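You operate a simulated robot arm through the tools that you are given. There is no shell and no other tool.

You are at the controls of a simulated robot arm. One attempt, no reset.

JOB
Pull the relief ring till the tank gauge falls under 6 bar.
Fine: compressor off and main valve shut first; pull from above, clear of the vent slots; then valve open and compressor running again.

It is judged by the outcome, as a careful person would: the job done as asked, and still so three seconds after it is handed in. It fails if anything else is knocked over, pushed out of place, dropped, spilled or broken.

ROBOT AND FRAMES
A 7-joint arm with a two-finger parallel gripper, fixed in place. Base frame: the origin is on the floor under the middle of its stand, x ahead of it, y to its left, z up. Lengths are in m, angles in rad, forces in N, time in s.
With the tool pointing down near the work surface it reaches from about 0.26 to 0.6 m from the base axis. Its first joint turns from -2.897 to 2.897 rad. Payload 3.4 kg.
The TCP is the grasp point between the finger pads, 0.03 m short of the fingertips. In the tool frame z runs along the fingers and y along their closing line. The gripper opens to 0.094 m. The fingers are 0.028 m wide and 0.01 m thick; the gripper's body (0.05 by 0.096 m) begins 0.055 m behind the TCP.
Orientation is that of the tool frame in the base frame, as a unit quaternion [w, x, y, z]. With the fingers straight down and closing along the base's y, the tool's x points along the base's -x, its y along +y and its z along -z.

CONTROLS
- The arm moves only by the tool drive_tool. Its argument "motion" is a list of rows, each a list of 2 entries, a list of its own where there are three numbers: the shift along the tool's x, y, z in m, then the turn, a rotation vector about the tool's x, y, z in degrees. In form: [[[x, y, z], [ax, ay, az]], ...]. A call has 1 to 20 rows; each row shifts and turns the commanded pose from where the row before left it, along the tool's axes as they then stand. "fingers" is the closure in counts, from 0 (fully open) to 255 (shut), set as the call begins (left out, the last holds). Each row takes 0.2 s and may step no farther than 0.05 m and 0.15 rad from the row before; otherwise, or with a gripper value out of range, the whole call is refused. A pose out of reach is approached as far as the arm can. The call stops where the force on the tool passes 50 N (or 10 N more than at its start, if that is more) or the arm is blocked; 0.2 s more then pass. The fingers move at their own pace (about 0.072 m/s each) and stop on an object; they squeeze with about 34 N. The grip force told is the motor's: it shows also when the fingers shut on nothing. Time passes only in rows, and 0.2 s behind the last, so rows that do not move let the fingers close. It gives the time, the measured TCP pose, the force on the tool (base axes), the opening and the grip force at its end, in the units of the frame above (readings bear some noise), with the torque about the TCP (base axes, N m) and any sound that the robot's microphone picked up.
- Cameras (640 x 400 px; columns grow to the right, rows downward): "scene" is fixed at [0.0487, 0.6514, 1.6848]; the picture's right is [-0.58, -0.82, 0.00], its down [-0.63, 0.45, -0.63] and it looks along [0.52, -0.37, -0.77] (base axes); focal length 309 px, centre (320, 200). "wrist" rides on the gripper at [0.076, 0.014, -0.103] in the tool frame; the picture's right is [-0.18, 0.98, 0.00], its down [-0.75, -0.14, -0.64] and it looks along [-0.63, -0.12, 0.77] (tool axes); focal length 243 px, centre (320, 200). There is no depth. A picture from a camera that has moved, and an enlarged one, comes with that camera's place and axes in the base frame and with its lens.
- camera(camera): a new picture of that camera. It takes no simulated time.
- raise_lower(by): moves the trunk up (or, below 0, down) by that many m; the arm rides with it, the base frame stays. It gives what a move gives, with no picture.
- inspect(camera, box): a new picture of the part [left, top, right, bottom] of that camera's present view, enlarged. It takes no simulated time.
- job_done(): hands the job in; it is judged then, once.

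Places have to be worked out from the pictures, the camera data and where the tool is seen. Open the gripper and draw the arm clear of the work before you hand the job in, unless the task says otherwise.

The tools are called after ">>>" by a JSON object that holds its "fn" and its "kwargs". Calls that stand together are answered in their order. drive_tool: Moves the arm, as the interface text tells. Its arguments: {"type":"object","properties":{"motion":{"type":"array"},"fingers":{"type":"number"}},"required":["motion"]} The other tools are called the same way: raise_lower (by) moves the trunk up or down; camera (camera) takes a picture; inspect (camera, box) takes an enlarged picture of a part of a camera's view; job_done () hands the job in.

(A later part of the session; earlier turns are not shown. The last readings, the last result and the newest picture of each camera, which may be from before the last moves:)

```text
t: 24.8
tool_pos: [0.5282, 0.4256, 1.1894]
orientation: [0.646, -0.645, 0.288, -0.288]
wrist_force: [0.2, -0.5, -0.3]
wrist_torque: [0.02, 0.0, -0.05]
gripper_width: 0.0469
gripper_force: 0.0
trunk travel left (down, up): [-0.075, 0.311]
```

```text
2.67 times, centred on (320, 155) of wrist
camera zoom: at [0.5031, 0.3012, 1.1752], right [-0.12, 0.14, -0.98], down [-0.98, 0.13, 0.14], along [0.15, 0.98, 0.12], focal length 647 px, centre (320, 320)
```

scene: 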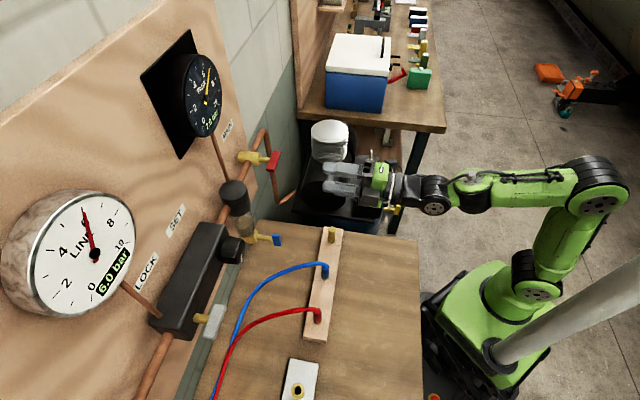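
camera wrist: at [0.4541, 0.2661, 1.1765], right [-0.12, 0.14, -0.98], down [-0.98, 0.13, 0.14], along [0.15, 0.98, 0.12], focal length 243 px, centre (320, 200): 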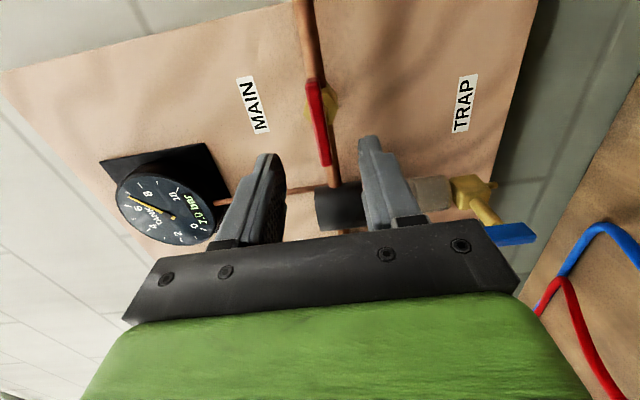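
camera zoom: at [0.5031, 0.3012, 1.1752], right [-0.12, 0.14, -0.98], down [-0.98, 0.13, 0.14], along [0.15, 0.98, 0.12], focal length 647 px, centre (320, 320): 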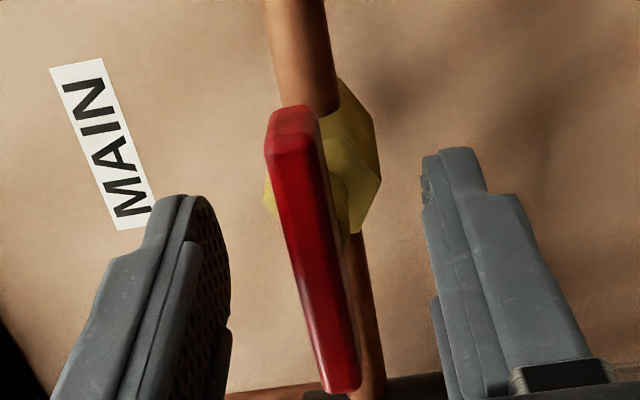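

The fingers straddle the bar with the tips short of the brass body. I close on it.

>>> {"fn": "drive_tool", "kwargs": {"motion": [[[0, 0, 0], [0, 0, 0]], [[0, 0, 0], [0, 0, 0]], [[0, 0, 0], [0, 0, 0]]], "fingers": 255}}

>>> {"fn": "inspect", "kwargs": {"camera": "scene", "box": [220, 120, 340, 200]}}

```text
t: 25.6
tool_pos: [0.5294, 0.4266, 1.1903]
orientation: [0.648, -0.644, 0.287, -0.288]
wrist_force: [1.4, 1.2, 3.6]
wrist_torque: [-0.15, 0.18, 0.06]
gripper_width: 0.0138
gripper_force: 44.7
trunk travel left (down, up): [-0.075, 0.311]
```

```text
5.00 times, centred on (280, 160) of scene
camera zoom: at [0.0487, 0.6514, 1.6848], right [-0.58, -0.82, 0.0], down [-0.63, 0.45, -0.63], along [0.52, -0.37, -0.77], focal length 1546 px, centre (520, 400)
```

zoom: 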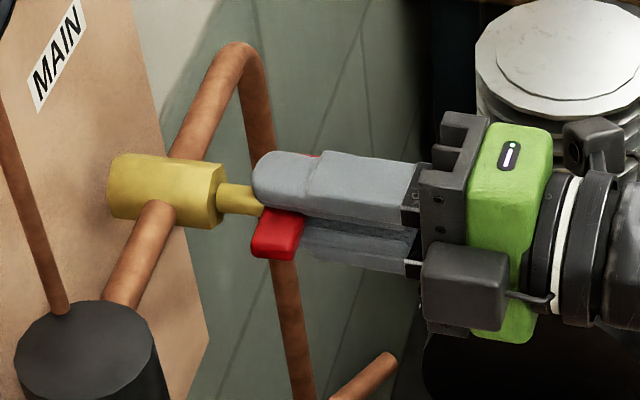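

The bar is gripped at 13.8 mm with low side force. I turn it clockwise as seen from the front (the usual closing way), a first 16°, and check torque.

>>> {"fn": "drive_tool", "kwargs": {"motion": [[[0, 0, 0], [0, 0, 4]], [[0, 0, 0], [0, 0, 6]], [[0, 0, 0], [0, 0, 6]]]}}

>>> {"fn": "inspect", "kwargs": {"camera": "scene", "box": [220, 120, 340, 200]}}

```text
t: 26.4
tool_pos: [0.5264, 0.4251, 1.1896]
orientation: [0.679, -0.6, 0.376, -0.194]
wrist_force: [-3.2, -4.0, -1.1]
wrist_torque: [-0.64, 0.64, -0.03]
gripper_width: 0.0138
gripper_force: 44.2
trunk travel left (down, up): [-0.075, 0.311]
```

```text
5.00 times, centred on (280, 160) of scene
camera zoom: at [0.0487, 0.6514, 1.6848], right [-0.58, -0.82, 0.0], down [-0.63, 0.45, -0.63], along [0.52, -0.37, -0.77], focal length 1546 px, centre (520, 400)
```

zoom: 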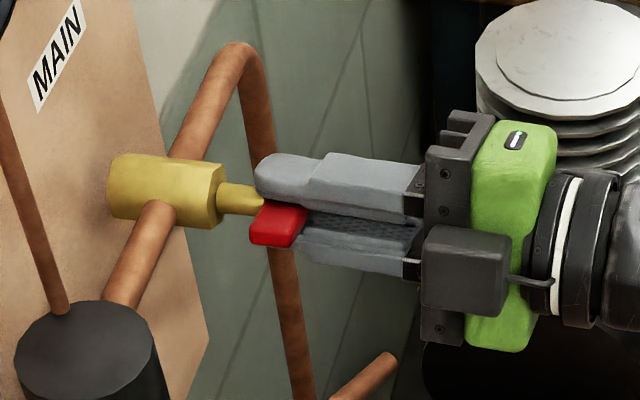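

The bar turns freely with the tool. I continue the turn.

>>> {"fn": "drive_tool", "kwargs": {"motion": [[[0, 0, 0], [0, 0, 8]], [[0, 0, 0], [0, 0, 8]], [[0, 0, 0], [0, 0, 8]], [[0, 0, 0], [0, 0, 8]]]}}

>>> {"fn": "inspect", "kwargs": {"camera": "scene", "box": [220, 120, 340, 200]}}

```text
t: 27.4
tool_pos: [0.5268, 0.4271, 1.1873]
orientation: [0.705, -0.474, 0.527, 0.001]
wrist_force: [-12.8, -13.8, -17.1]
wrist_torque: [-0.72, 0.69, 0.48]
gripper_width: 0.0137
gripper_force: 45.2
trunk travel left (down, up): [-0.075, 0.311]
```

```text
5.00 times, centred on (280, 160) of scene
camera zoom: at [0.0487, 0.6514, 1.6848], right [-0.58, -0.82, 0.0], down [-0.63, 0.45, -0.63], along [0.52, -0.37, -0.77], focal length 1546 px, centre (520, 400)
```

zoom: 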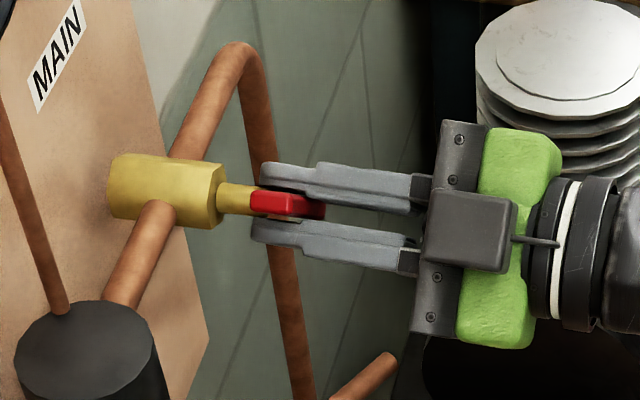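

About 48° is turned, and a side load is building (tool pushed down and back), meaning the TCP is a little off the stem axis. I ease the command about 2 mm down and back while I keep turning.

>>> {"fn": "drive_tool", "kwargs": {"motion": [[[0.0014, 0.0013, -0.002], [0, 0, 2]], [[0, 0, 0], [0, 0, 7]], [[0, 0, 0], [0, 0, 7]]]}}

>>> {"fn": "inspect", "kwargs": {"camera": "scene", "box": [220, 120, 340, 200]}}

```text
t: 28.2
tool_pos: [0.5249, 0.4281, 1.1864]
orientation: [0.699, -0.395, 0.587, 0.099]
wrist_force: [-5.6, -1.3, -13.4]
wrist_torque: [-1.03, 1.0, 0.06]
gripper_width: 0.0135
gripper_force: 44.9
trunk travel left (down, up): [-0.075, 0.311]
```

```text
5.00 times, centred on (280, 160) of scene
camera zoom: at [0.0487, 0.6514, 1.6848], right [-0.58, -0.82, 0.0], down [-0.63, 0.45, -0.63], along [0.52, -0.37, -0.77], focal length 1546 px, centre (520, 400)
```

zoom: 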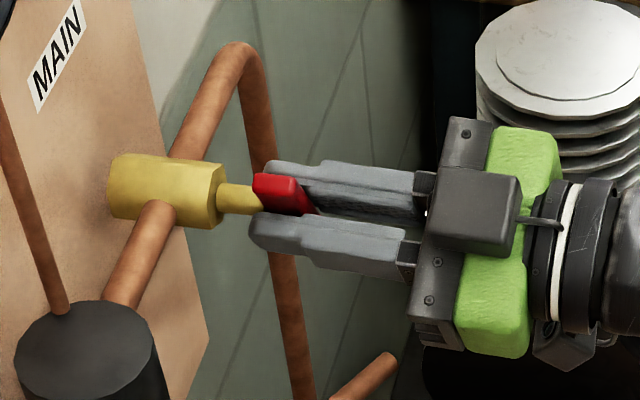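

The turn stands at 64° with the load reduced. I ease another 1 mm down and turn the remaining 26°.

>>> {"fn": "drive_tool", "kwargs": {"motion": [[[0.0011, 0.0005, 0], [0, 0, 7]], [[0, 0, 0], [0, 0, 7]], [[0, 0, 0], [0, 0, 6]]]}}

>>> {"fn": "inspect", "kwargs": {"camera": "scene", "box": [220, 120, 340, 200]}}

```text
t: 29.0
tool_pos: [0.5251, 0.4266, 1.1871]
orientation: [0.672, -0.288, 0.646, 0.221]
wrist_force: [-9.5, 1.2, -9.7]
wrist_torque: [-1.09, 1.02, 0.54]
gripper_width: 0.0137
gripper_force: 45.0
trunk travel left (down, up): [-0.075, 0.311]
```

```text
5.00 times, centred on (280, 160) of scene
camera zoom: at [0.0487, 0.6514, 1.6848], right [-0.58, -0.82, 0.0], down [-0.63, 0.45, -0.63], along [0.52, -0.37, -0.77], focal length 1546 px, centre (520, 400)
```

zoom: 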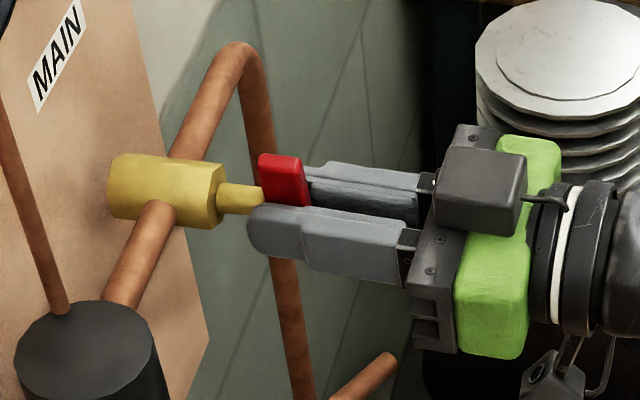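

At 84° the bar is nearly upright. I finish the turn gently, up to about 92°, watching for the end stop.

>>> {"fn": "drive_tool", "kwargs": {"motion": [[[0, 0, 0], [0, 0, 3]], [[0, 0, 0], [0, 0, 3]], [[0, 0, 0], [0, 0, 2]]]}}

>>> {"fn": "inspect", "kwargs": {"camera": "scene", "box": [220, 120, 340, 200]}}

```text
t: 29.8
tool_pos: [0.5253, 0.4279, 1.1865]
orientation: [0.655, -0.243, 0.665, 0.265]
wrist_force: [-13.8, 2.5, -13.5]
wrist_torque: [-0.85, 0.82, 0.76]
gripper_width: 0.0137
gripper_force: 45.0
trunk travel left (down, up): [-0.075, 0.311]
```

```text
5.00 times, centred on (280, 160) of scene
camera zoom: at [0.0487, 0.6514, 1.6848], right [-0.58, -0.82, 0.0], down [-0.63, 0.45, -0.63], along [0.52, -0.37, -0.77], focal length 1546 px, centre (520, 400)
```

zoom: 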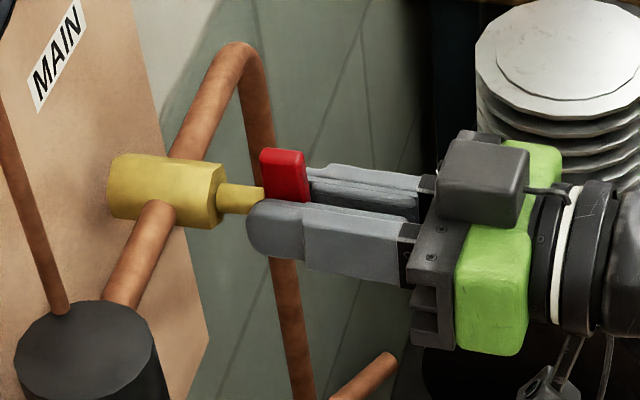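

The bar stands upright at about 91°. I open the fingers and back straight off to inspect the valve.

>>> {"fn": "drive_tool", "kwargs": {"motion": [[[0, 0, 0], [0, 0, 0]], [[0, 0, 0], [0, 0, 0]]], "fingers": 110}}

>>> {"fn": "drive_tool", "kwargs": {"motion": [[[0, 0, -0.02], [0, 0, 0]], [[0, 0, -0.035], [0, 0, 0]], [[0, 0, -0.035], [0, 0, 0]], [[0, 0, 0], [0, 0, 0]]]}}

>>> {"fn": "camera", "kwargs": {"camera": "wrist"}}

>>> {"fn": "inspect", "kwargs": {"camera": "scene", "box": [220, 120, 340, 200]}}

>>> {"fn": "inspect", "kwargs": {"camera": "scene", "box": [0, 30, 240, 330]}}

```text
t: 30.4
tool_pos: [0.5278, 0.4236, 1.1887]
orientation: [0.657, -0.241, 0.663, 0.265]
wrist_force: [0.6, 0.4, 0.0]
wrist_torque: [0.03, -0.01, -0.04]
gripper_width: 0.0537
gripper_force: 0.1
trunk travel left (down, up): [-0.075, 0.311]
```

```text
t: 31.4
tool_pos: [0.4595, 0.3654, 1.1877]
orientation: [0.656, -0.241, 0.665, 0.264]
wrist_force: [-0.6, 0.0, 0.2]
wrist_torque: [-0.03, 0.0, 0.03]
gripper_width: 0.0533
gripper_force: 0.1
trunk travel left (down, up): [-0.075, 0.311]
```

```text
taken
camera wrist: at [0.3722, 0.3106, 1.1124], right [-0.65, 0.73, 0.22], down [-0.37, -0.55, 0.75], along [0.66, 0.41, 0.63], focal length 243 px, centre (320, 200)
```

wrist: 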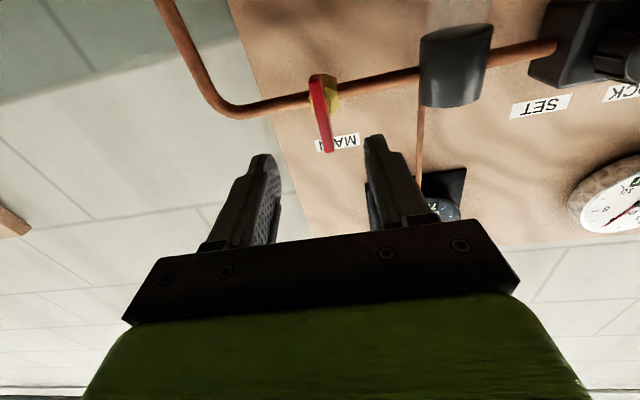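

```text
5.00 times, centred on (280, 160) of scene
camera zoom: at [0.0487, 0.6514, 1.6848], right [-0.58, -0.82, 0.0], down [-0.63, 0.45, -0.63], along [0.52, -0.37, -0.77], focal length 1546 px, centre (520, 400)
```

zoom: 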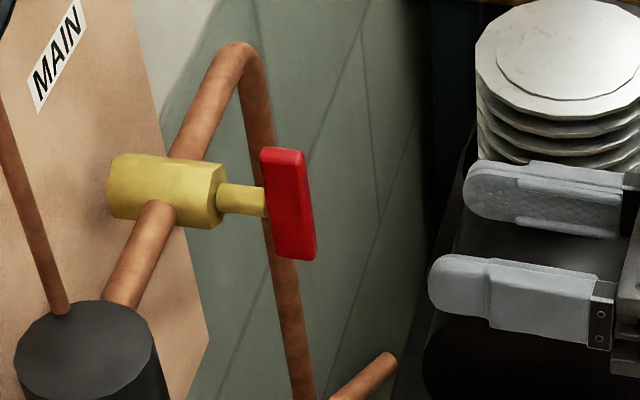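

```text
1.33 times, centred on (120, 180) of scene
camera zoom: at [0.0487, 0.6514, 1.6848], right [-0.58, -0.82, 0.0], down [-0.63, 0.45, -0.63], along [0.52, -0.37, -0.77], focal length 412 px, centre (587, 227)
```

zoom: 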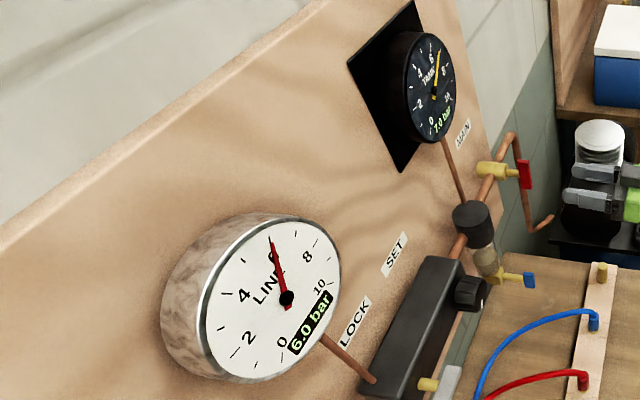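

The bar is now crosswise to the pipe. I zoom in to check that it stands fully square, as shut.

>>> {"fn": "inspect", "kwargs": {"camera": "wrist", "box": [270, 50, 390, 170]}}

>>> {"fn": "inspect", "kwargs": {"camera": "scene", "box": [250, 140, 300, 180]}}

```text
3.33 times, centred on (330, 110) of wrist
camera zoom: at [0.3722, 0.3106, 1.1124], right [-0.65, 0.73, 0.22], down [-0.37, -0.55, 0.75], along [0.66, 0.41, 0.63], focal length 809 px, centre (287, 500)
```

zoom: 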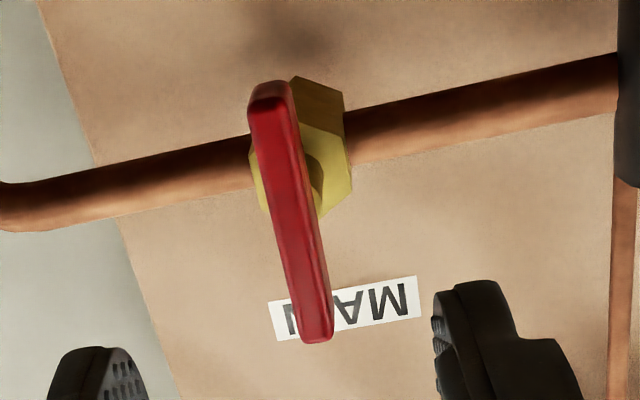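

```text
10.00 times, centred on (275, 160) of scene
camera zoom: at [0.0487, 0.6514, 1.6848], right [-0.58, -0.82, 0.0], down [-0.63, 0.45, -0.63], along [0.52, -0.37, -0.77], focal length 3091 px, centre (770, 600)
```

zoom: 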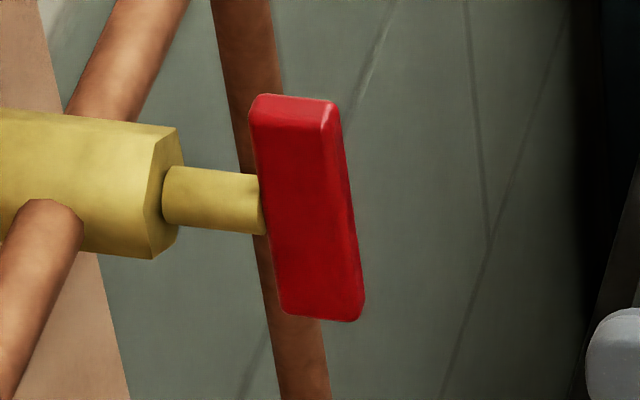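

The bar is square to the pipe to within about 1–2°, so the main valve is shut; tank 7.0 and line 6.0 hold. Now I withdraw and swing the tool back to about 30° from straight down for the relief ring, which lies a little beyond straight-down reach.

>>> {"fn": "drive_tool", "kwargs": {"motion": [[[0, 0, -0.043], [0, 0, -1.5]], [[0, 0, -0.043], [0, 0, 0]], [[0.0271, 0, -0.0019], [0, 8.2, 0]], [[0.0271, 0, -0.0019], [0, 8.2, 0]], [[0.0271, 0, -0.0019], [0, 8.2, 0]], [[0.0271, 0, -0.0019], [0, 8.2, 0]], [[0.0271, 0, -0.0019], [0, 8.2, 0]], [[0.0271, 0, -0.0019], [0, 8.2, 0]], [[0.0271, 0, -0.0019], [0, 8.2, 0]], [[0.0087, 0, 0], [0, 2.6, 0]], [[0, 0, 0], [0, 0, 0]]]}}

>>> {"fn": "camera", "kwargs": {"camera": "scene"}}

```text
t: 33.8
tool_pos: [0.3241, 0.2445, 1.0208]
orientation: [0.239, -0.345, 0.902, 0.096]
wrist_force: [0.3, 0.1, -0.1]
wrist_torque: [0.0, -0.01, 0.03]
gripper_width: 0.0535
gripper_force: 0.1
trunk travel left (down, up): [-0.075, 0.311]
```

```text
taken
```

scene: 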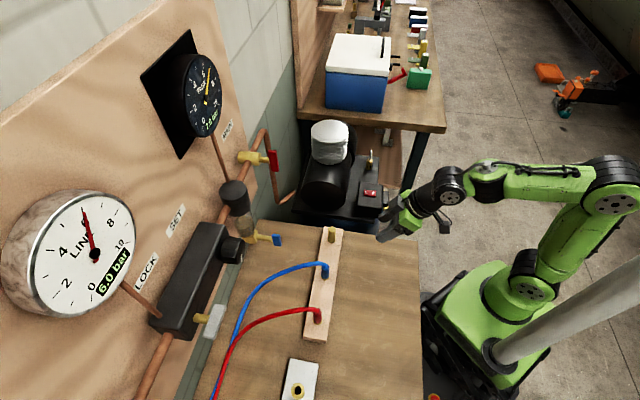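

The tilt is 30°. I raise the trunk 0.15 m to gain height over the compressor before moving across.

>>> {"fn": "raise_lower", "kwargs": {"by": 0.15}}

```text
t: 35.5
tool_pos: [0.3245, 0.2451, 1.1713]
orientation: [0.241, -0.345, 0.902, 0.097]
wrist_force: [0.2, 0.4, -0.4]
wrist_torque: [-0.04, 0.03, 0.02]
gripper_width: 0.0535
gripper_force: 0.0
trunk travel left (down, up): [-0.225, 0.161]
```

Now I sweep sideways along the tool's −y, above the compressor, toward the ring.

>>> {"fn": "drive_tool", "kwargs": {"motion": [[[0, -0.0485, 0], [0, 0, 0]], [[0, -0.0485, 0], [0, 0, 0]], [[0, -0.0485, 0], [0, 0, 0]], [[0, -0.0485, 0], [0, 0, 0]], [[0, -0.0485, 0], [0, 0, 0]], [[0, -0.0485, 0], [0, 0, 0]], [[0, -0.0485, 0], [0, 0, 0]], [[0, -0.0485, 0], [0, 0, 0]], [[0, 0, 0], [0, 0, 0]]]}}

>>> {"fn": "camera", "kwargs": {"camera": "wrist"}}

>>> {"fn": "camera", "kwargs": {"camera": "scene"}}

```text
t: 37.5
tool_pos: [0.5808, -0.0408, 1.1674]
orientation: [0.241, -0.345, 0.902, 0.097]
wrist_force: [-0.4, -0.3, 0.1]
wrist_torque: [-0.03, -0.01, 0.01]
gripper_width: 0.0533
gripper_force: 0.1
trunk travel left (down, up): [-0.225, 0.161]
```

```text
taken
camera wrist: at [0.4852, -0.1086, 1.2177], right [-0.54, 0.84, 0.1], down [0.35, 0.11, 0.93], along [0.77, 0.54, -0.35], focal length 243 px, centre (320, 200)
```

wrist: 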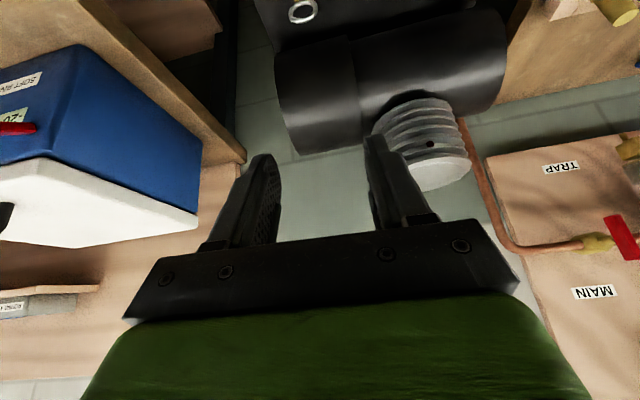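

```text
taken
```

scene: 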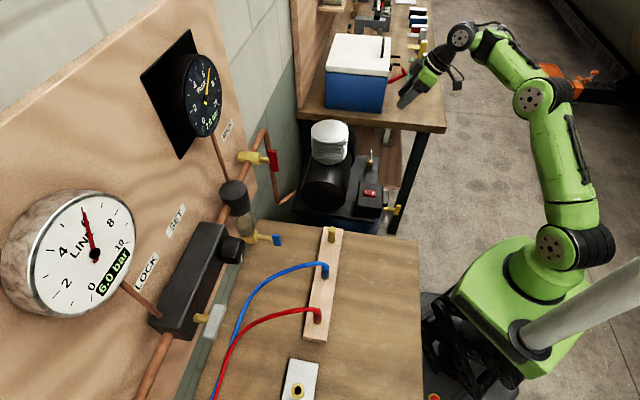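

>>> {"fn": "inspect", "kwargs": {"camera": "wrist", "box": [260, 0, 360, 70]}}

>>> {"fn": "inspect", "kwargs": {"camera": "scene", "box": [300, 110, 410, 220]}}

```text
5.71 times, centred on (310, 35) of wrist
camera zoom: at [0.4852, -0.1086, 1.2177], right [-0.54, 0.84, 0.1], down [0.35, 0.11, 0.93], along [0.77, 0.54, -0.35], focal length 1386 px, centre (377, 1143)
```

zoom: 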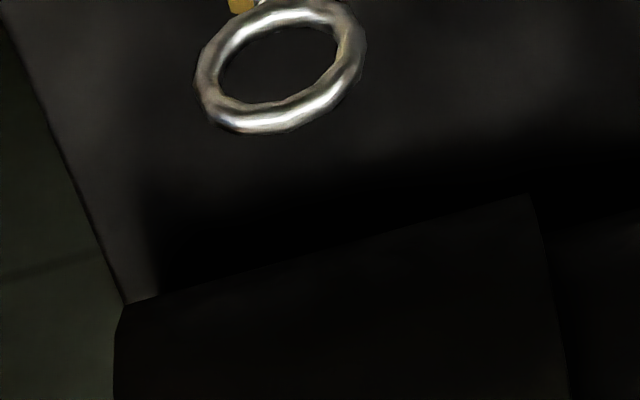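

```text
3.64 times, centred on (355, 165) of scene
camera zoom: at [0.0487, 0.6514, 1.6848], right [-0.58, -0.82, 0.0], down [-0.63, 0.45, -0.63], along [0.52, -0.37, -0.77], focal length 1124 px, centre (193, 327)
```

zoom: 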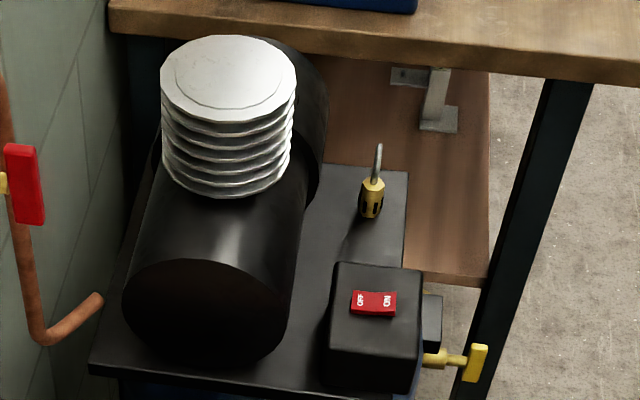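

Combining views, the ring centre is near (0.641, 0.006, 0.905). It has an outer diameter of about 36 mm and stands in a vertical plane along the wall direction. I open the fingers to about 70 mm and move to a pre-grasp 70 mm above the grip pose.

>>> {"fn": "drive_tool", "kwargs": {"motion": [[[0.0063, -0.0014, 0.0373], [0, 0, 0]], [[0.0063, -0.0014, 0.0373], [0, 0, 0]], [[0.0063, -0.0014, 0.0373], [0, 0, 0]], [[0.0063, -0.0014, 0.0373], [0, 0, 0]], [[0.0063, -0.0014, 0.0373], [0, 0, 0]], [[0, 0, 0], [0, 0, 0]]], "fingers": 65}}

>>> {"fn": "camera", "kwargs": {"camera": "wrist"}}

>>> {"fn": "inspect", "kwargs": {"camera": "scene", "box": [310, 70, 450, 210]}}

```text
t: 38.9
tool_pos: [0.6378, -0.0016, 0.9881]
orientation: [0.24, -0.345, 0.902, 0.097]
wrist_force: [0.0, -1.3, -0.1]
wrist_torque: [0.01, 0.01, 0.01]
gripper_width: 0.0701
gripper_force: 0.1
trunk travel left (down, up): [-0.225, 0.161]
```

```text
taken
camera wrist: at [0.5413, -0.0683, 1.0388], right [-0.54, 0.84, 0.1], down [0.34, 0.11, 0.93], along [0.77, 0.54, -0.35], focal length 243 px, centre (320, 200)
```

wrist: 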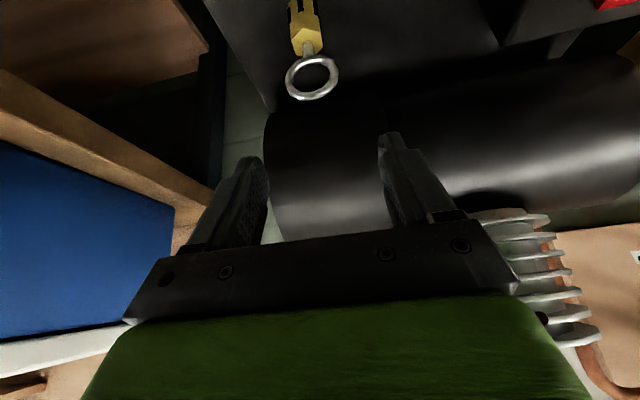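

```text
2.86 times, centred on (380, 140) of scene
camera zoom: at [0.0487, 0.6514, 1.6848], right [-0.58, -0.82, 0.0], down [-0.63, 0.45, -0.63], along [0.52, -0.37, -0.77], focal length 883 px, centre (149, 371)
```

zoom: 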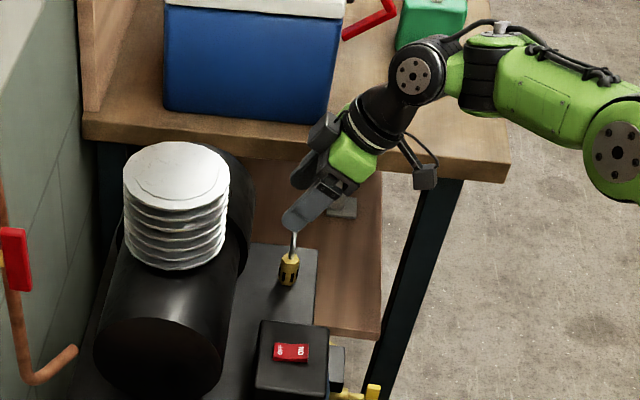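

>>> {"fn": "inspect", "kwargs": {"camera": "wrist", "box": [250, 0, 390, 110]}}

```text
3.64 times, centred on (320, 55) of wrist
camera zoom: at [0.5413, -0.0683, 1.0388], right [-0.54, 0.84, 0.1], down [0.34, 0.11, 0.93], along [0.77, 0.54, -0.35], focal length 882 px, centre (320, 727)
```

zoom: 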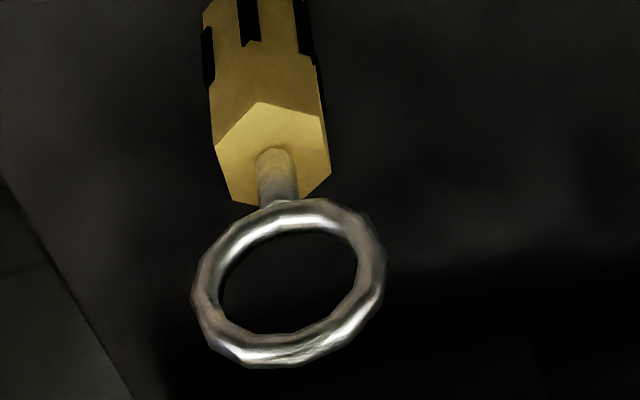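

The ring centre is confirmed at (0.641, 0.005, 0.905), and the brass body top is at about 0.87 with the slots below that. I descend to straddle the ring with the tips staying about 15 mm above the body.

>>> {"fn": "drive_tool", "kwargs": {"motion": [[[0.012, 0.0005, 0.0197], [0, 0, 0]], [[0.012, 0.0005, 0.0197], [0, 0, 0]], [[0.012, 0.0005, 0.0197], [0, 0, 0]], [[0, 0, 0], [0, 0, 0]]]}}

>>> {"fn": "camera", "kwargs": {"camera": "wrist"}}

>>> {"fn": "inspect", "kwargs": {"camera": "scene", "box": [340, 110, 420, 180]}}

```text
t: 39.9
tool_pos: [0.6341, -0.0018, 0.9199]
orientation: [0.241, -0.344, 0.902, 0.097]
wrist_force: [-0.3, 0.0, 0.3]
wrist_torque: [-0.05, -0.03, 0.0]
gripper_width: 0.0697
gripper_force: 0.1
trunk travel left (down, up): [-0.225, 0.161]
```

```text
taken
camera wrist: at [0.538, -0.0697, 0.9712], right [-0.54, 0.84, 0.1], down [0.35, 0.11, 0.93], along [0.77, 0.54, -0.35], focal length 243 px, centre (320, 200)
```

wrist: 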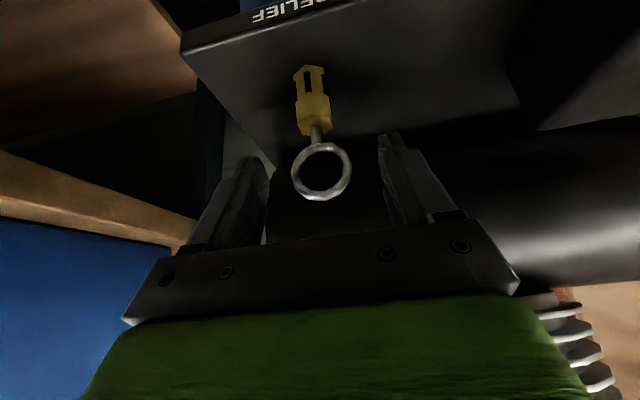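

```text
5.71 times, centred on (380, 145) of scene
camera zoom: at [0.0487, 0.6514, 1.6848], right [-0.58, -0.82, 0.0], down [-0.63, 0.45, -0.63], along [0.52, -0.37, -0.77], focal length 1766 px, centre (-23, 514)
```

zoom: 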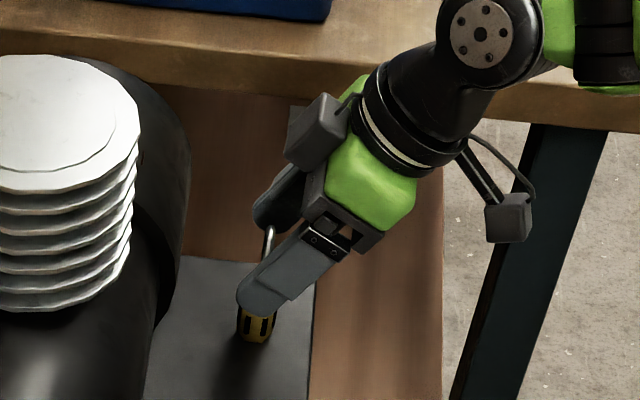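

The label "RELIEF" confirms it, and the ring is centred between the fingers, tips clear of the body. I close on the ring.

>>> {"fn": "drive_tool", "kwargs": {"motion": [[[0, 0, 0], [0, 0, 0]], [[0, 0, 0], [0, 0, 0]], [[0, 0, 0], [0, 0, 0]]], "fingers": 255}}

>>> {"fn": "camera", "kwargs": {"camera": "wrist"}}

>>> {"fn": "inspect", "kwargs": {"camera": "scene", "box": [340, 110, 420, 180]}}

```text
t: 40.7
tool_pos: [0.6344, -0.0013, 0.921]
orientation: [0.241, -0.345, 0.902, 0.097]
wrist_force: [-3.3, 2.1, 0.5]
wrist_torque: [-0.01, 0.09, 0.08]
gripper_width: 0.0394
gripper_force: 44.8
trunk travel left (down, up): [-0.225, 0.161]
```

```text
taken
camera wrist: at [0.5378, -0.0692, 0.9714], right [-0.54, 0.84, 0.1], down [0.35, 0.11, 0.93], along [0.77, 0.54, -0.35], focal length 243 px, centre (320, 200)
```

wrist: 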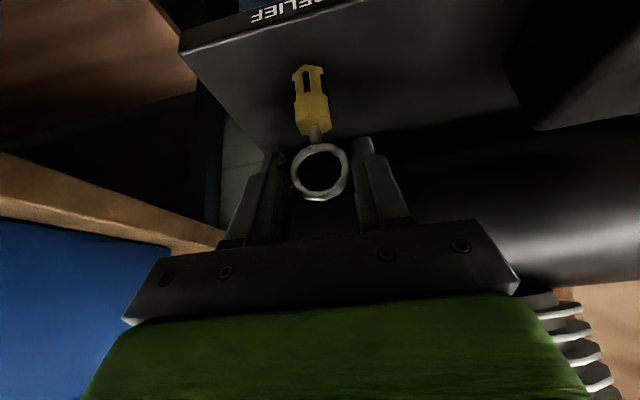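

```text
5.71 times, centred on (380, 145) of scene
camera zoom: at [0.0487, 0.6514, 1.6848], right [-0.58, -0.82, 0.0], down [-0.63, 0.45, -0.63], along [0.52, -0.37, -0.77], focal length 1766 px, centre (-23, 514)
```

zoom: 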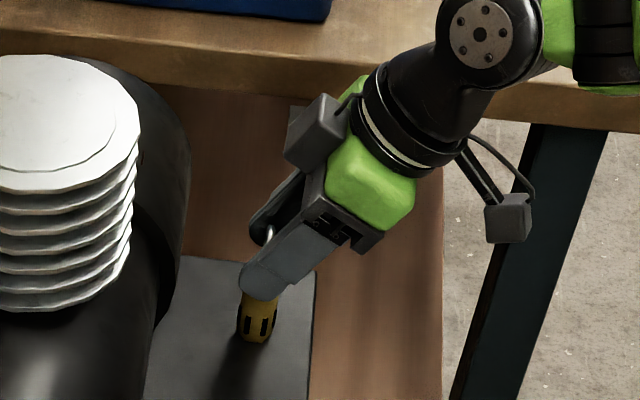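

The ring is held at 39 mm with almost no side load. I lift straight up in 2 mm steps and watch for force, sound and the gauge.

>>> {"fn": "drive_tool", "kwargs": {"motion": [[[-0.001, 0, -0.0017], [0, 0, 0]], [[-0.001, 0, -0.0017], [0, 0, 0]]]}}

>>> {"fn": "inspect", "kwargs": {"camera": "scene", "box": [150, 30, 240, 150]}}

```text
t: 41.3
tool_pos: [0.634, -0.0011, 0.9245]
orientation: [0.24, -0.346, 0.902, 0.098]
wrist_force: [-3.5, 4.4, -2.4]
wrist_torque: [0.12, -0.14, 0.18]
gripper_width: 0.0392
gripper_force: 44.6
trunk travel left (down, up): [-0.225, 0.161]
```

```text
3.33 times, centred on (195, 90) of scene
camera zoom: at [0.0487, 0.6514, 1.6848], right [-0.58, -0.82, 0.0], down [-0.63, 0.45, -0.63], along [0.52, -0.37, -0.77], focal length 1030 px, centre (737, 567)
```

zoom: 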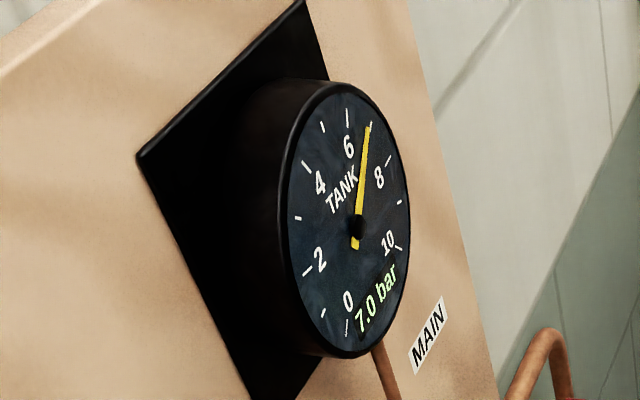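

Only a slight pull so far and the gauge is still at 7.0. I lift a further 4 mm.

>>> {"fn": "drive_tool", "kwargs": {"motion": [[[-0.001, 0, -0.0017], [0, 0, 0]], [[-0.001, 0, -0.0017], [0, 0, 0]]]}}

>>> {"fn": "inspect", "kwargs": {"camera": "scene", "box": [150, 30, 240, 150]}}

>>> {"fn": "inspect", "kwargs": {"camera": "wrist", "box": [240, 40, 400, 220]}}

```text
t: 41.9
tool_pos: [0.6347, -0.0007, 0.9297]
orientation: [0.239, -0.345, 0.902, 0.098]
wrist_force: [-5.1, 6.3, -4.4]
wrist_torque: [0.12, -0.13, 0.19]
gripper_width: 0.0391
gripper_force: 44.9
trunk travel left (down, up): [-0.225, 0.161]
```

```text
3.33 times, centred on (195, 90) of scene
camera zoom: at [0.0487, 0.6514, 1.6848], right [-0.58, -0.82, 0.0], down [-0.63, 0.45, -0.63], along [0.52, -0.37, -0.77], focal length 1030 px, centre (737, 567)
```

zoom: 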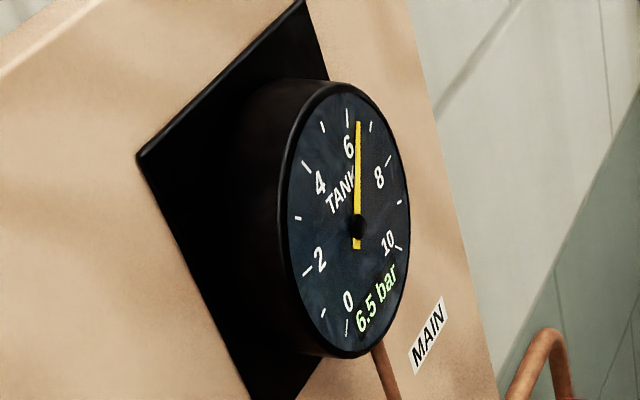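

```text
2.22 times, centred on (320, 130) of wrist
camera zoom: at [0.5379, -0.0693, 0.9797], right [-0.54, 0.84, 0.1], down [0.35, 0.11, 0.93], along [0.77, 0.54, -0.35], focal length 539 px, centre (320, 356)
```

zoom: 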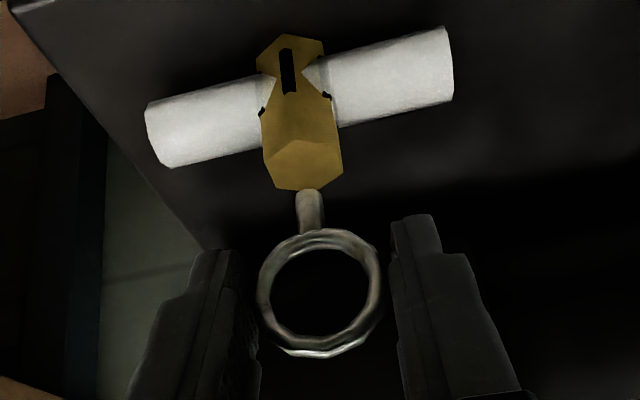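

Venting has begun: the gauge fell to 6.5 and the jets leave the slots well below the fingers. I hold for one short beat and read again.

>>> {"fn": "drive_tool", "kwargs": {"motion": [[[0, 0, 0], [0, 0, 0]]]}}

>>> {"fn": "inspect", "kwargs": {"camera": "scene", "box": [150, 30, 240, 150]}}

```text
t: 42.3
tool_pos: [0.6338, -0.0014, 0.9288]
orientation: [0.241, -0.346, 0.901, 0.097]
wrist_force: [-6.3, 6.8, -4.2]
wrist_torque: [-0.03, 0.2, 0.23]
gripper_width: 0.0392
gripper_force: 44.9
trunk travel left (down, up): [-0.225, 0.161]
```

```text
3.33 times, centred on (195, 90) of scene
camera zoom: at [0.0487, 0.6514, 1.6848], right [-0.58, -0.82, 0.0], down [-0.63, 0.45, -0.63], along [0.52, -0.37, -0.77], focal length 1030 px, centre (737, 567)
```

zoom: 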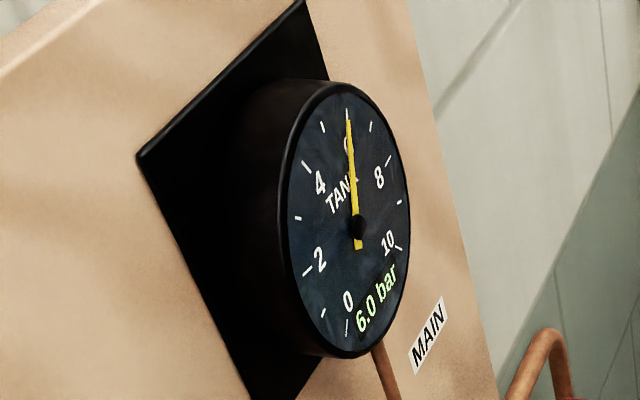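

The gauge is right at 6.0, falling about 1.25 bar/s. I hold one more 0.2 s beat and then let the ring back down, aiming for about 5.5 bar.

>>> {"fn": "drive_tool", "kwargs": {"motion": [[[0, 0, 0], [0, 0, 0]], [[0.004, 0, 0.0069], [0, 0, 0]]]}}

>>> {"fn": "inspect", "kwargs": {"camera": "scene", "box": [150, 30, 240, 150]}}

>>> {"fn": "inspect", "kwargs": {"camera": "wrist", "box": [240, 40, 400, 220]}}

```text
t: 42.9
tool_pos: [0.6334, -0.0023, 0.9221]
orientation: [0.241, -0.346, 0.902, 0.096]
wrist_force: [-3.1, 7.7, -0.2]
wrist_torque: [-0.56, 0.73, 0.24]
gripper_width: 0.0394
gripper_force: 45.2
trunk travel left (down, up): [-0.225, 0.161]
```

```text
3.33 times, centred on (195, 90) of scene
camera zoom: at [0.0487, 0.6514, 1.6848], right [-0.58, -0.82, 0.0], down [-0.63, 0.45, -0.63], along [0.52, -0.37, -0.77], focal length 1030 px, centre (737, 567)
```

zoom: 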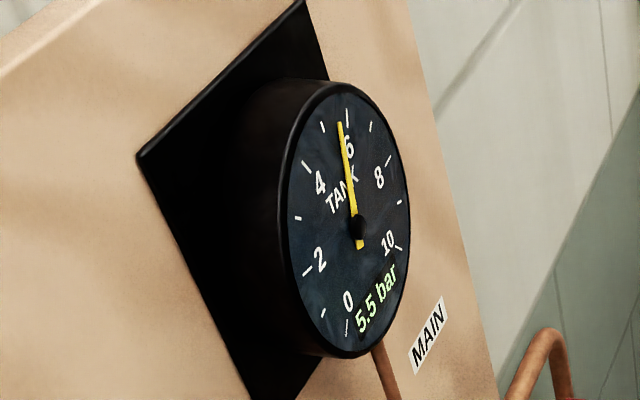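

```text
2.22 times, centred on (320, 130) of wrist
camera zoom: at [0.5376, -0.0691, 0.9723], right [-0.54, 0.84, 0.1], down [0.34, 0.11, 0.93], along [0.77, 0.54, -0.35], focal length 539 px, centre (320, 356)
```

zoom: 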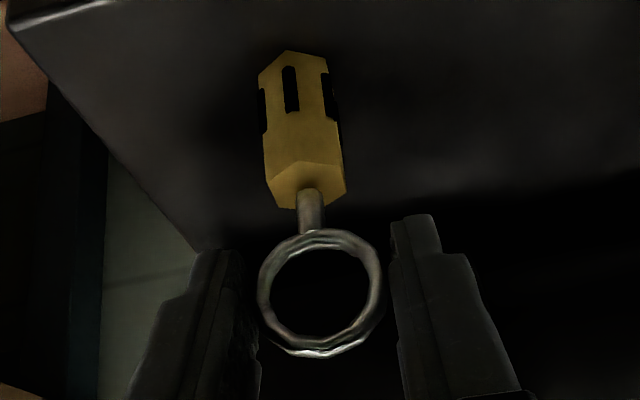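

The tank reads 5.5 bar and the jets have stopped. I open the fingers to release the ring, then rise straight up.

>>> {"fn": "drive_tool", "kwargs": {"motion": [[[0, 0, 0], [0, 0, 0]], [[0, 0, 0], [0, 0, 0]]], "fingers": 65}}

>>> {"fn": "drive_tool", "kwargs": {"motion": [[[-0.0075, 0, -0.013], [0, 0, 0]], [[-0.015, 0, -0.026], [0, 0, 0]], [[-0.02, 0, -0.0346], [0, 0, 0]], [[-0.02, 0, -0.0346], [0, 0, 0]], [[0, 0, 0], [0, 0, 0]]]}}

>>> {"fn": "camera", "kwargs": {"camera": "wrist"}}

>>> {"fn": "inspect", "kwargs": {"camera": "scene", "box": [150, 30, 240, 150]}}

>>> {"fn": "inspect", "kwargs": {"camera": "scene", "box": [300, 90, 420, 220]}}

```text
t: 43.5
tool_pos: [0.6344, -0.0033, 0.9208]
orientation: [0.241, -0.345, 0.902, 0.097]
wrist_force: [1.0, 0.5, 0.1]
wrist_torque: [0.0, 0.0, -0.01]
gripper_width: 0.0697
gripper_force: 0.1
trunk travel left (down, up): [-0.225, 0.161]
```

```text
t: 44.7
tool_pos: [0.6358, -0.0037, 1.0487]
orientation: [0.24, -0.344, 0.902, 0.096]
wrist_force: [0.3, 0.8, 0.3]
wrist_torque: [0.0, 0.01, -0.02]
gripper_width: 0.0703
gripper_force: 0.0
trunk travel left (down, up): [-0.225, 0.161]
```

```text
taken
camera wrist: at [0.5395, -0.0707, 1.0991], right [-0.54, 0.84, 0.1], down [0.35, 0.11, 0.93], along [0.77, 0.54, -0.35], focal length 243 px, centre (320, 200)
```

wrist: 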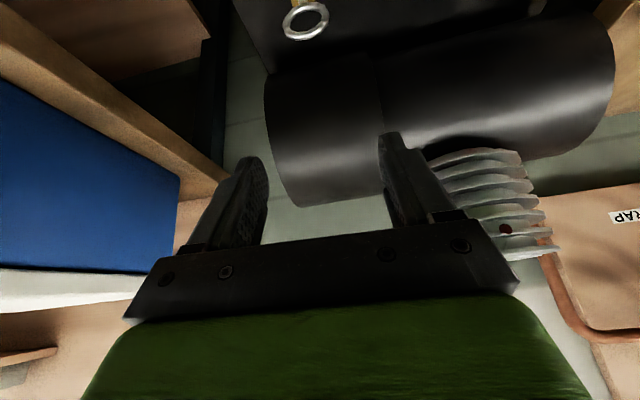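

```text
3.33 times, centred on (195, 90) of scene
camera zoom: at [0.0487, 0.6514, 1.6848], right [-0.58, -0.82, 0.0], down [-0.63, 0.45, -0.63], along [0.52, -0.37, -0.77], focal length 1030 px, centre (737, 567)
```

zoom: 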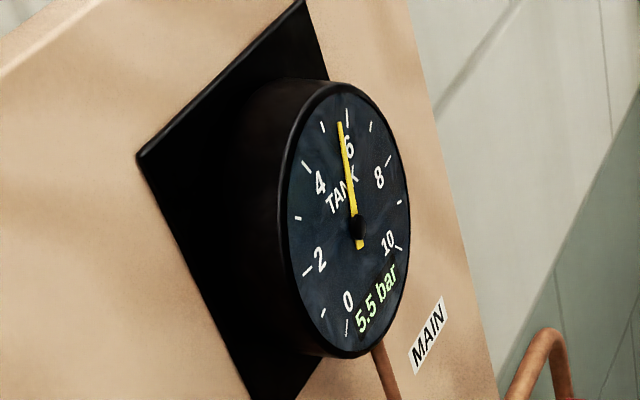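

```text
3.08 times, centred on (360, 155) of scene
camera zoom: at [0.0487, 0.6514, 1.6848], right [-0.58, -0.82, 0.0], down [-0.63, 0.45, -0.63], along [0.52, -0.37, -0.77], focal length 951 px, centre (197, 338)
```

zoom: 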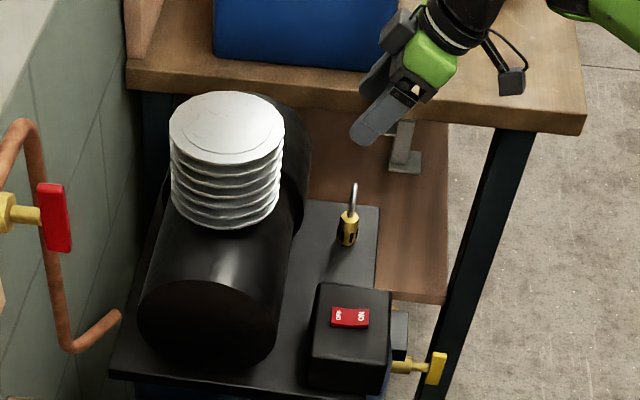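

The ring is released and back in place, and the tank holds at 5.5 bar. Now I retrace the path to the main valve: retreat along the tool axis, sweep back across, then lower the trunk.

>>> {"fn": "drive_tool", "kwargs": {"motion": [[[0, 0, -0.045], [0, 0, 0]], [[0, 0, -0.045], [0, 0, 0]], [[0, 0, -0.045], [0, 0, 0]], [[0, 0.0485, 0], [0, 0, 0]], [[0, 0.0485, 0], [0, 0, 0]], [[0, 0.0485, 0], [0, 0, 0]], [[0, 0.0485, 0], [0, 0, 0]], [[0, 0.0485, 0], [0, 0, 0]], [[0, 0.0485, 0], [0, 0, 0]], [[0, 0.0485, 0], [0, 0, 0]], [[0, 0.0485, 0], [0, 0, 0]], [[0, 0, 0], [0, 0, 0]]], "fingers": 110}}

>>> {"fn": "raise_lower", "kwargs": {"by": -0.15}}

>>> {"fn": "camera", "kwargs": {"camera": "scene"}}

```text
t: 47.3
tool_pos: [0.327, 0.2379, 1.1649]
orientation: [0.242, -0.344, 0.902, 0.097]
wrist_force: [-0.2, 0.2, -0.1]
wrist_torque: [-0.02, -0.02, 0.0]
gripper_width: 0.0536
gripper_force: 0.0
trunk travel left (down, up): [-0.225, 0.161]
```

```text
t: 49.1
tool_pos: [0.3254, 0.2379, 1.0164]
orientation: [0.241, -0.345, 0.902, 0.097]
wrist_force: [-0.2, -0.1, 0.1]
wrist_torque: [0.03, 0.0, -0.01]
gripper_width: 0.0537
gripper_force: 0.1
trunk travel left (down, up): [-0.075, 0.311]
```

```text
taken
```

scene: 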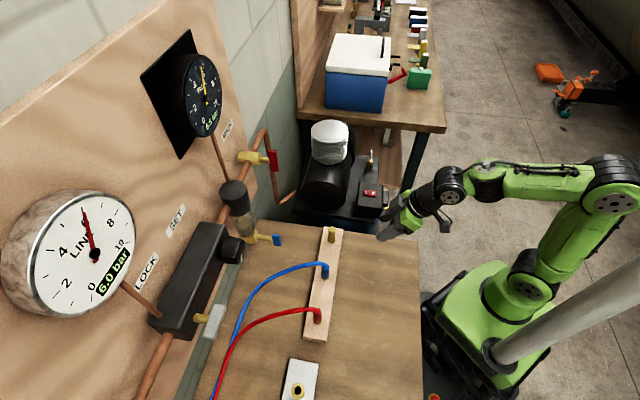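

Everything is as before. I pitch the tool up to level again.

>>> {"fn": "drive_tool", "kwargs": {"motion": [[[-0.0087, 0, 0], [0, -2.6, 0]], [[-0.0271, 0, -0.0019], [0, -8.2, 0]], [[-0.0271, 0, -0.0019], [0, -8.2, 0]], [[-0.0271, 0, -0.0019], [0, -8.2, 0]], [[-0.0271, 0, -0.0019], [0, -8.2, 0]], [[-0.0271, 0, -0.0019], [0, -8.2, 0]], [[-0.0271, 0, -0.0019], [0, -8.2, 0]], [[-0.0271, 0, -0.0019], [0, -8.2, 0]], [[0, 0, 0], [0, 0, 0]]]}}

>>> {"fn": "camera", "kwargs": {"camera": "wrist"}}

```text
t: 51.1
tool_pos: [0.3998, 0.2979, 1.1793]
orientation: [0.66, -0.25, 0.66, 0.256]
wrist_force: [0.3, -0.1, -0.1]
wrist_torque: [-0.01, 0.0, 0.03]
gripper_width: 0.0535
gripper_force: 0.1
trunk travel left (down, up): [-0.075, 0.311]
```

```text
taken
camera wrist: at [0.3148, 0.2414, 1.1031], right [-0.66, 0.73, 0.19], down [-0.38, -0.54, 0.75], along [0.65, 0.42, 0.63], focal length 243 px, centre (320, 200)
```

wrist: 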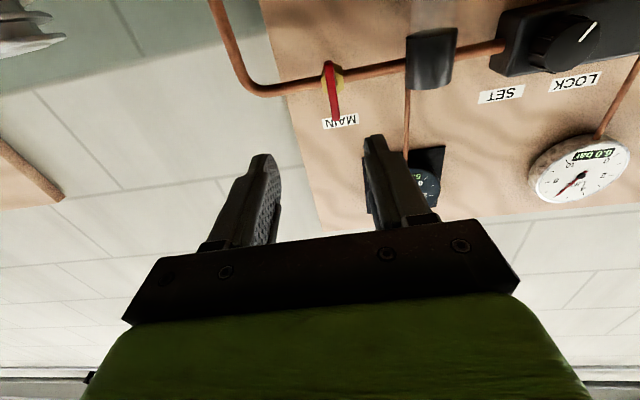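

The tool is level at e ≈ 0.498, w ≈ 0.045, z ≈ 1.179. I correct to the stem axis (w 0.0335, z 1.188), advance to just short of the bar, and verify.

>>> {"fn": "drive_tool", "kwargs": {"motion": [[[-0.0085, 0.0112, 0.02], [0, 0, 0]], [[0, 0, 0.0455], [0, 0, 0]], [[0, 0, 0.0455], [0, 0, 0]], [[0, 0, 0], [0, 0, 0]]]}}

>>> {"fn": "inspect", "kwargs": {"camera": "wrist", "box": [230, 50, 410, 200]}}

>>> {"fn": "inspect", "kwargs": {"camera": "scene", "box": [220, 110, 340, 200]}}

```text
t: 52.1
tool_pos: [0.4735, 0.3774, 1.1886]
orientation: [0.66, -0.25, 0.661, 0.256]
wrist_force: [-0.4, 0.6, -0.5]
wrist_torque: [-0.01, 0.02, -0.01]
gripper_width: 0.0536
gripper_force: 0.0
trunk travel left (down, up): [-0.075, 0.311]
```

```text
2.67 times, centred on (320, 125) of wrist
camera zoom: at [0.3883, 0.3215, 1.1139], right [-0.66, 0.73, 0.19], down [-0.38, -0.54, 0.75], along [0.65, 0.42, 0.63], focal length 647 px, centre (320, 400)
```

zoom: 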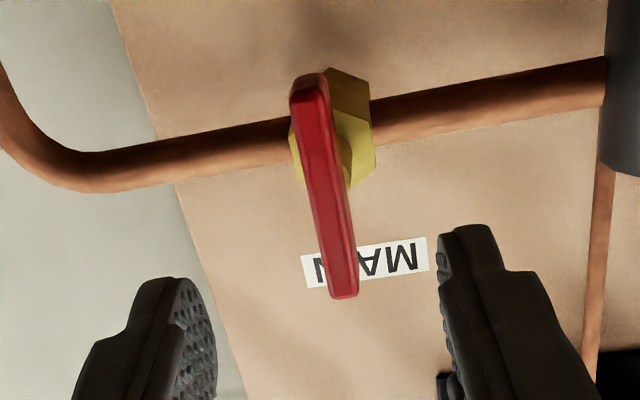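

```text
4.44 times, centred on (280, 155) of scene
camera zoom: at [0.0487, 0.6514, 1.6848], right [-0.58, -0.82, 0.0], down [-0.63, 0.45, -0.63], along [0.52, -0.37, -0.77], focal length 1374 px, centre (498, 400)
```

zoom: 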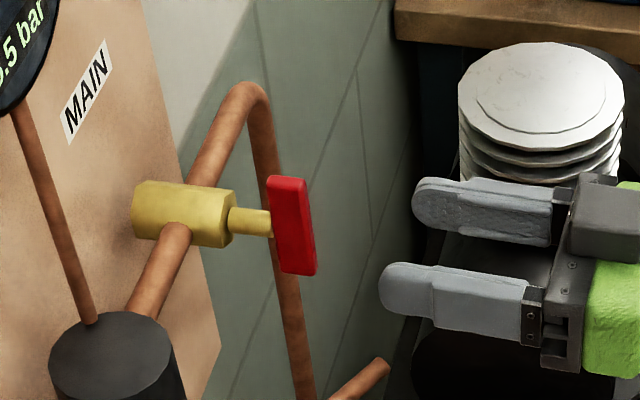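

The bar is centred between the open fingers. I advance 69 mm over it with a 2 mm lateral correction and close.

>>> {"fn": "drive_tool", "kwargs": {"motion": [[[0.001, 0.002, 0.025], [0, 0, 0]], [[0, 0, 0.025], [0, 0, 0]], [[0, 0, 0.019], [0, 0, 0]], [[0, 0, 0], [0, 0, 0]]]}}

>>> {"fn": "inspect", "kwargs": {"camera": "scene", "box": [220, 120, 340, 200]}}

>>> {"fn": "inspect", "kwargs": {"camera": "wrist", "box": [230, 80, 410, 230]}}

```text
t: 53.1
tool_pos: [0.5215, 0.4289, 1.1875]
orientation: [0.66, -0.249, 0.661, 0.256]
wrist_force: [0.0, -0.6, 0.2]
wrist_torque: [0.0, 0.0, -0.03]
gripper_width: 0.0536
gripper_force: 0.1
trunk travel left (down, up): [-0.075, 0.311]
```

```text
5.00 times, centred on (280, 160) of scene
camera zoom: at [0.0487, 0.6514, 1.6848], right [-0.58, -0.82, 0.0], down [-0.63, 0.45, -0.63], along [0.52, -0.37, -0.77], focal length 1546 px, centre (520, 400)
```

zoom: 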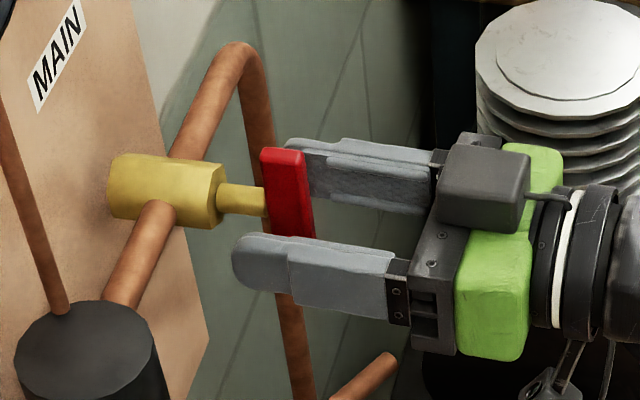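

```text
2.67 times, centred on (320, 155) of wrist
camera zoom: at [0.4363, 0.3726, 1.112], right [-0.66, 0.73, 0.19], down [-0.38, -0.54, 0.75], along [0.65, 0.42, 0.63], focal length 647 px, centre (320, 320)
```

zoom: 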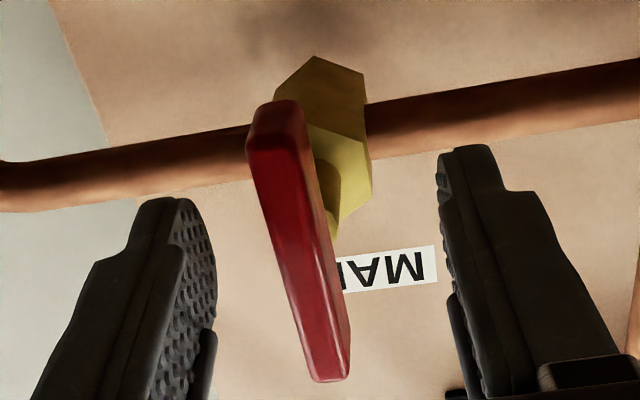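

The fingers straddle the upright bar. I close on it.

>>> {"fn": "drive_tool", "kwargs": {"motion": [[[0, 0, 0], [0, 0, 0]], [[0, 0, 0], [0, 0, 0]], [[0, 0, 0], [0, 0, 0]]], "fingers": 255}}

```text
t: 53.9
tool_pos: [0.5232, 0.4283, 1.1877]
orientation: [0.66, -0.25, 0.661, 0.255]
wrist_force: [4.0, -4.4, 1.5]
wrist_torque: [-0.01, 0.04, -0.06]
gripper_width: 0.0136
gripper_force: 45.2
trunk travel left (down, up): [-0.075, 0.311]
```

Gripped at 13.6 mm with about 6 N side load. I turn back counter-clockwise, the first 30°.

>>> {"fn": "drive_tool", "kwargs": {"motion": [[[0, -0.0005, 0], [0, 0, -6]], [[0, 0, 0], [0, 0, -8]], [[0, 0, 0], [0, 0, -8]], [[0, 0, 0], [0, 0, -8]]]}}

>>> {"fn": "inspect", "kwargs": {"camera": "scene", "box": [220, 120, 340, 200]}}

```text
t: 54.9
tool_pos: [0.5255, 0.426, 1.1878]
orientation: [0.704, -0.413, 0.573, 0.075]
wrist_force: [1.1, -13.3, 0.8]
wrist_torque: [0.51, -0.44, 0.21]
gripper_width: 0.014
gripper_force: 45.0
trunk travel left (down, up): [-0.075, 0.311]
```

```text
5.00 times, centred on (280, 160) of scene
camera zoom: at [0.0487, 0.6514, 1.6848], right [-0.58, -0.82, 0.0], down [-0.63, 0.45, -0.63], along [0.52, -0.37, -0.77], focal length 1546 px, centre (520, 400)
```

zoom: 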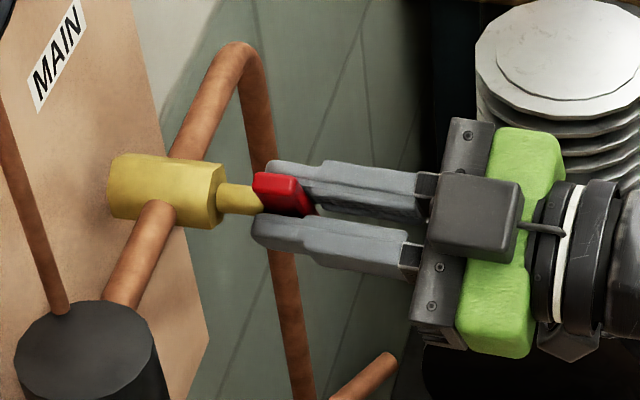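

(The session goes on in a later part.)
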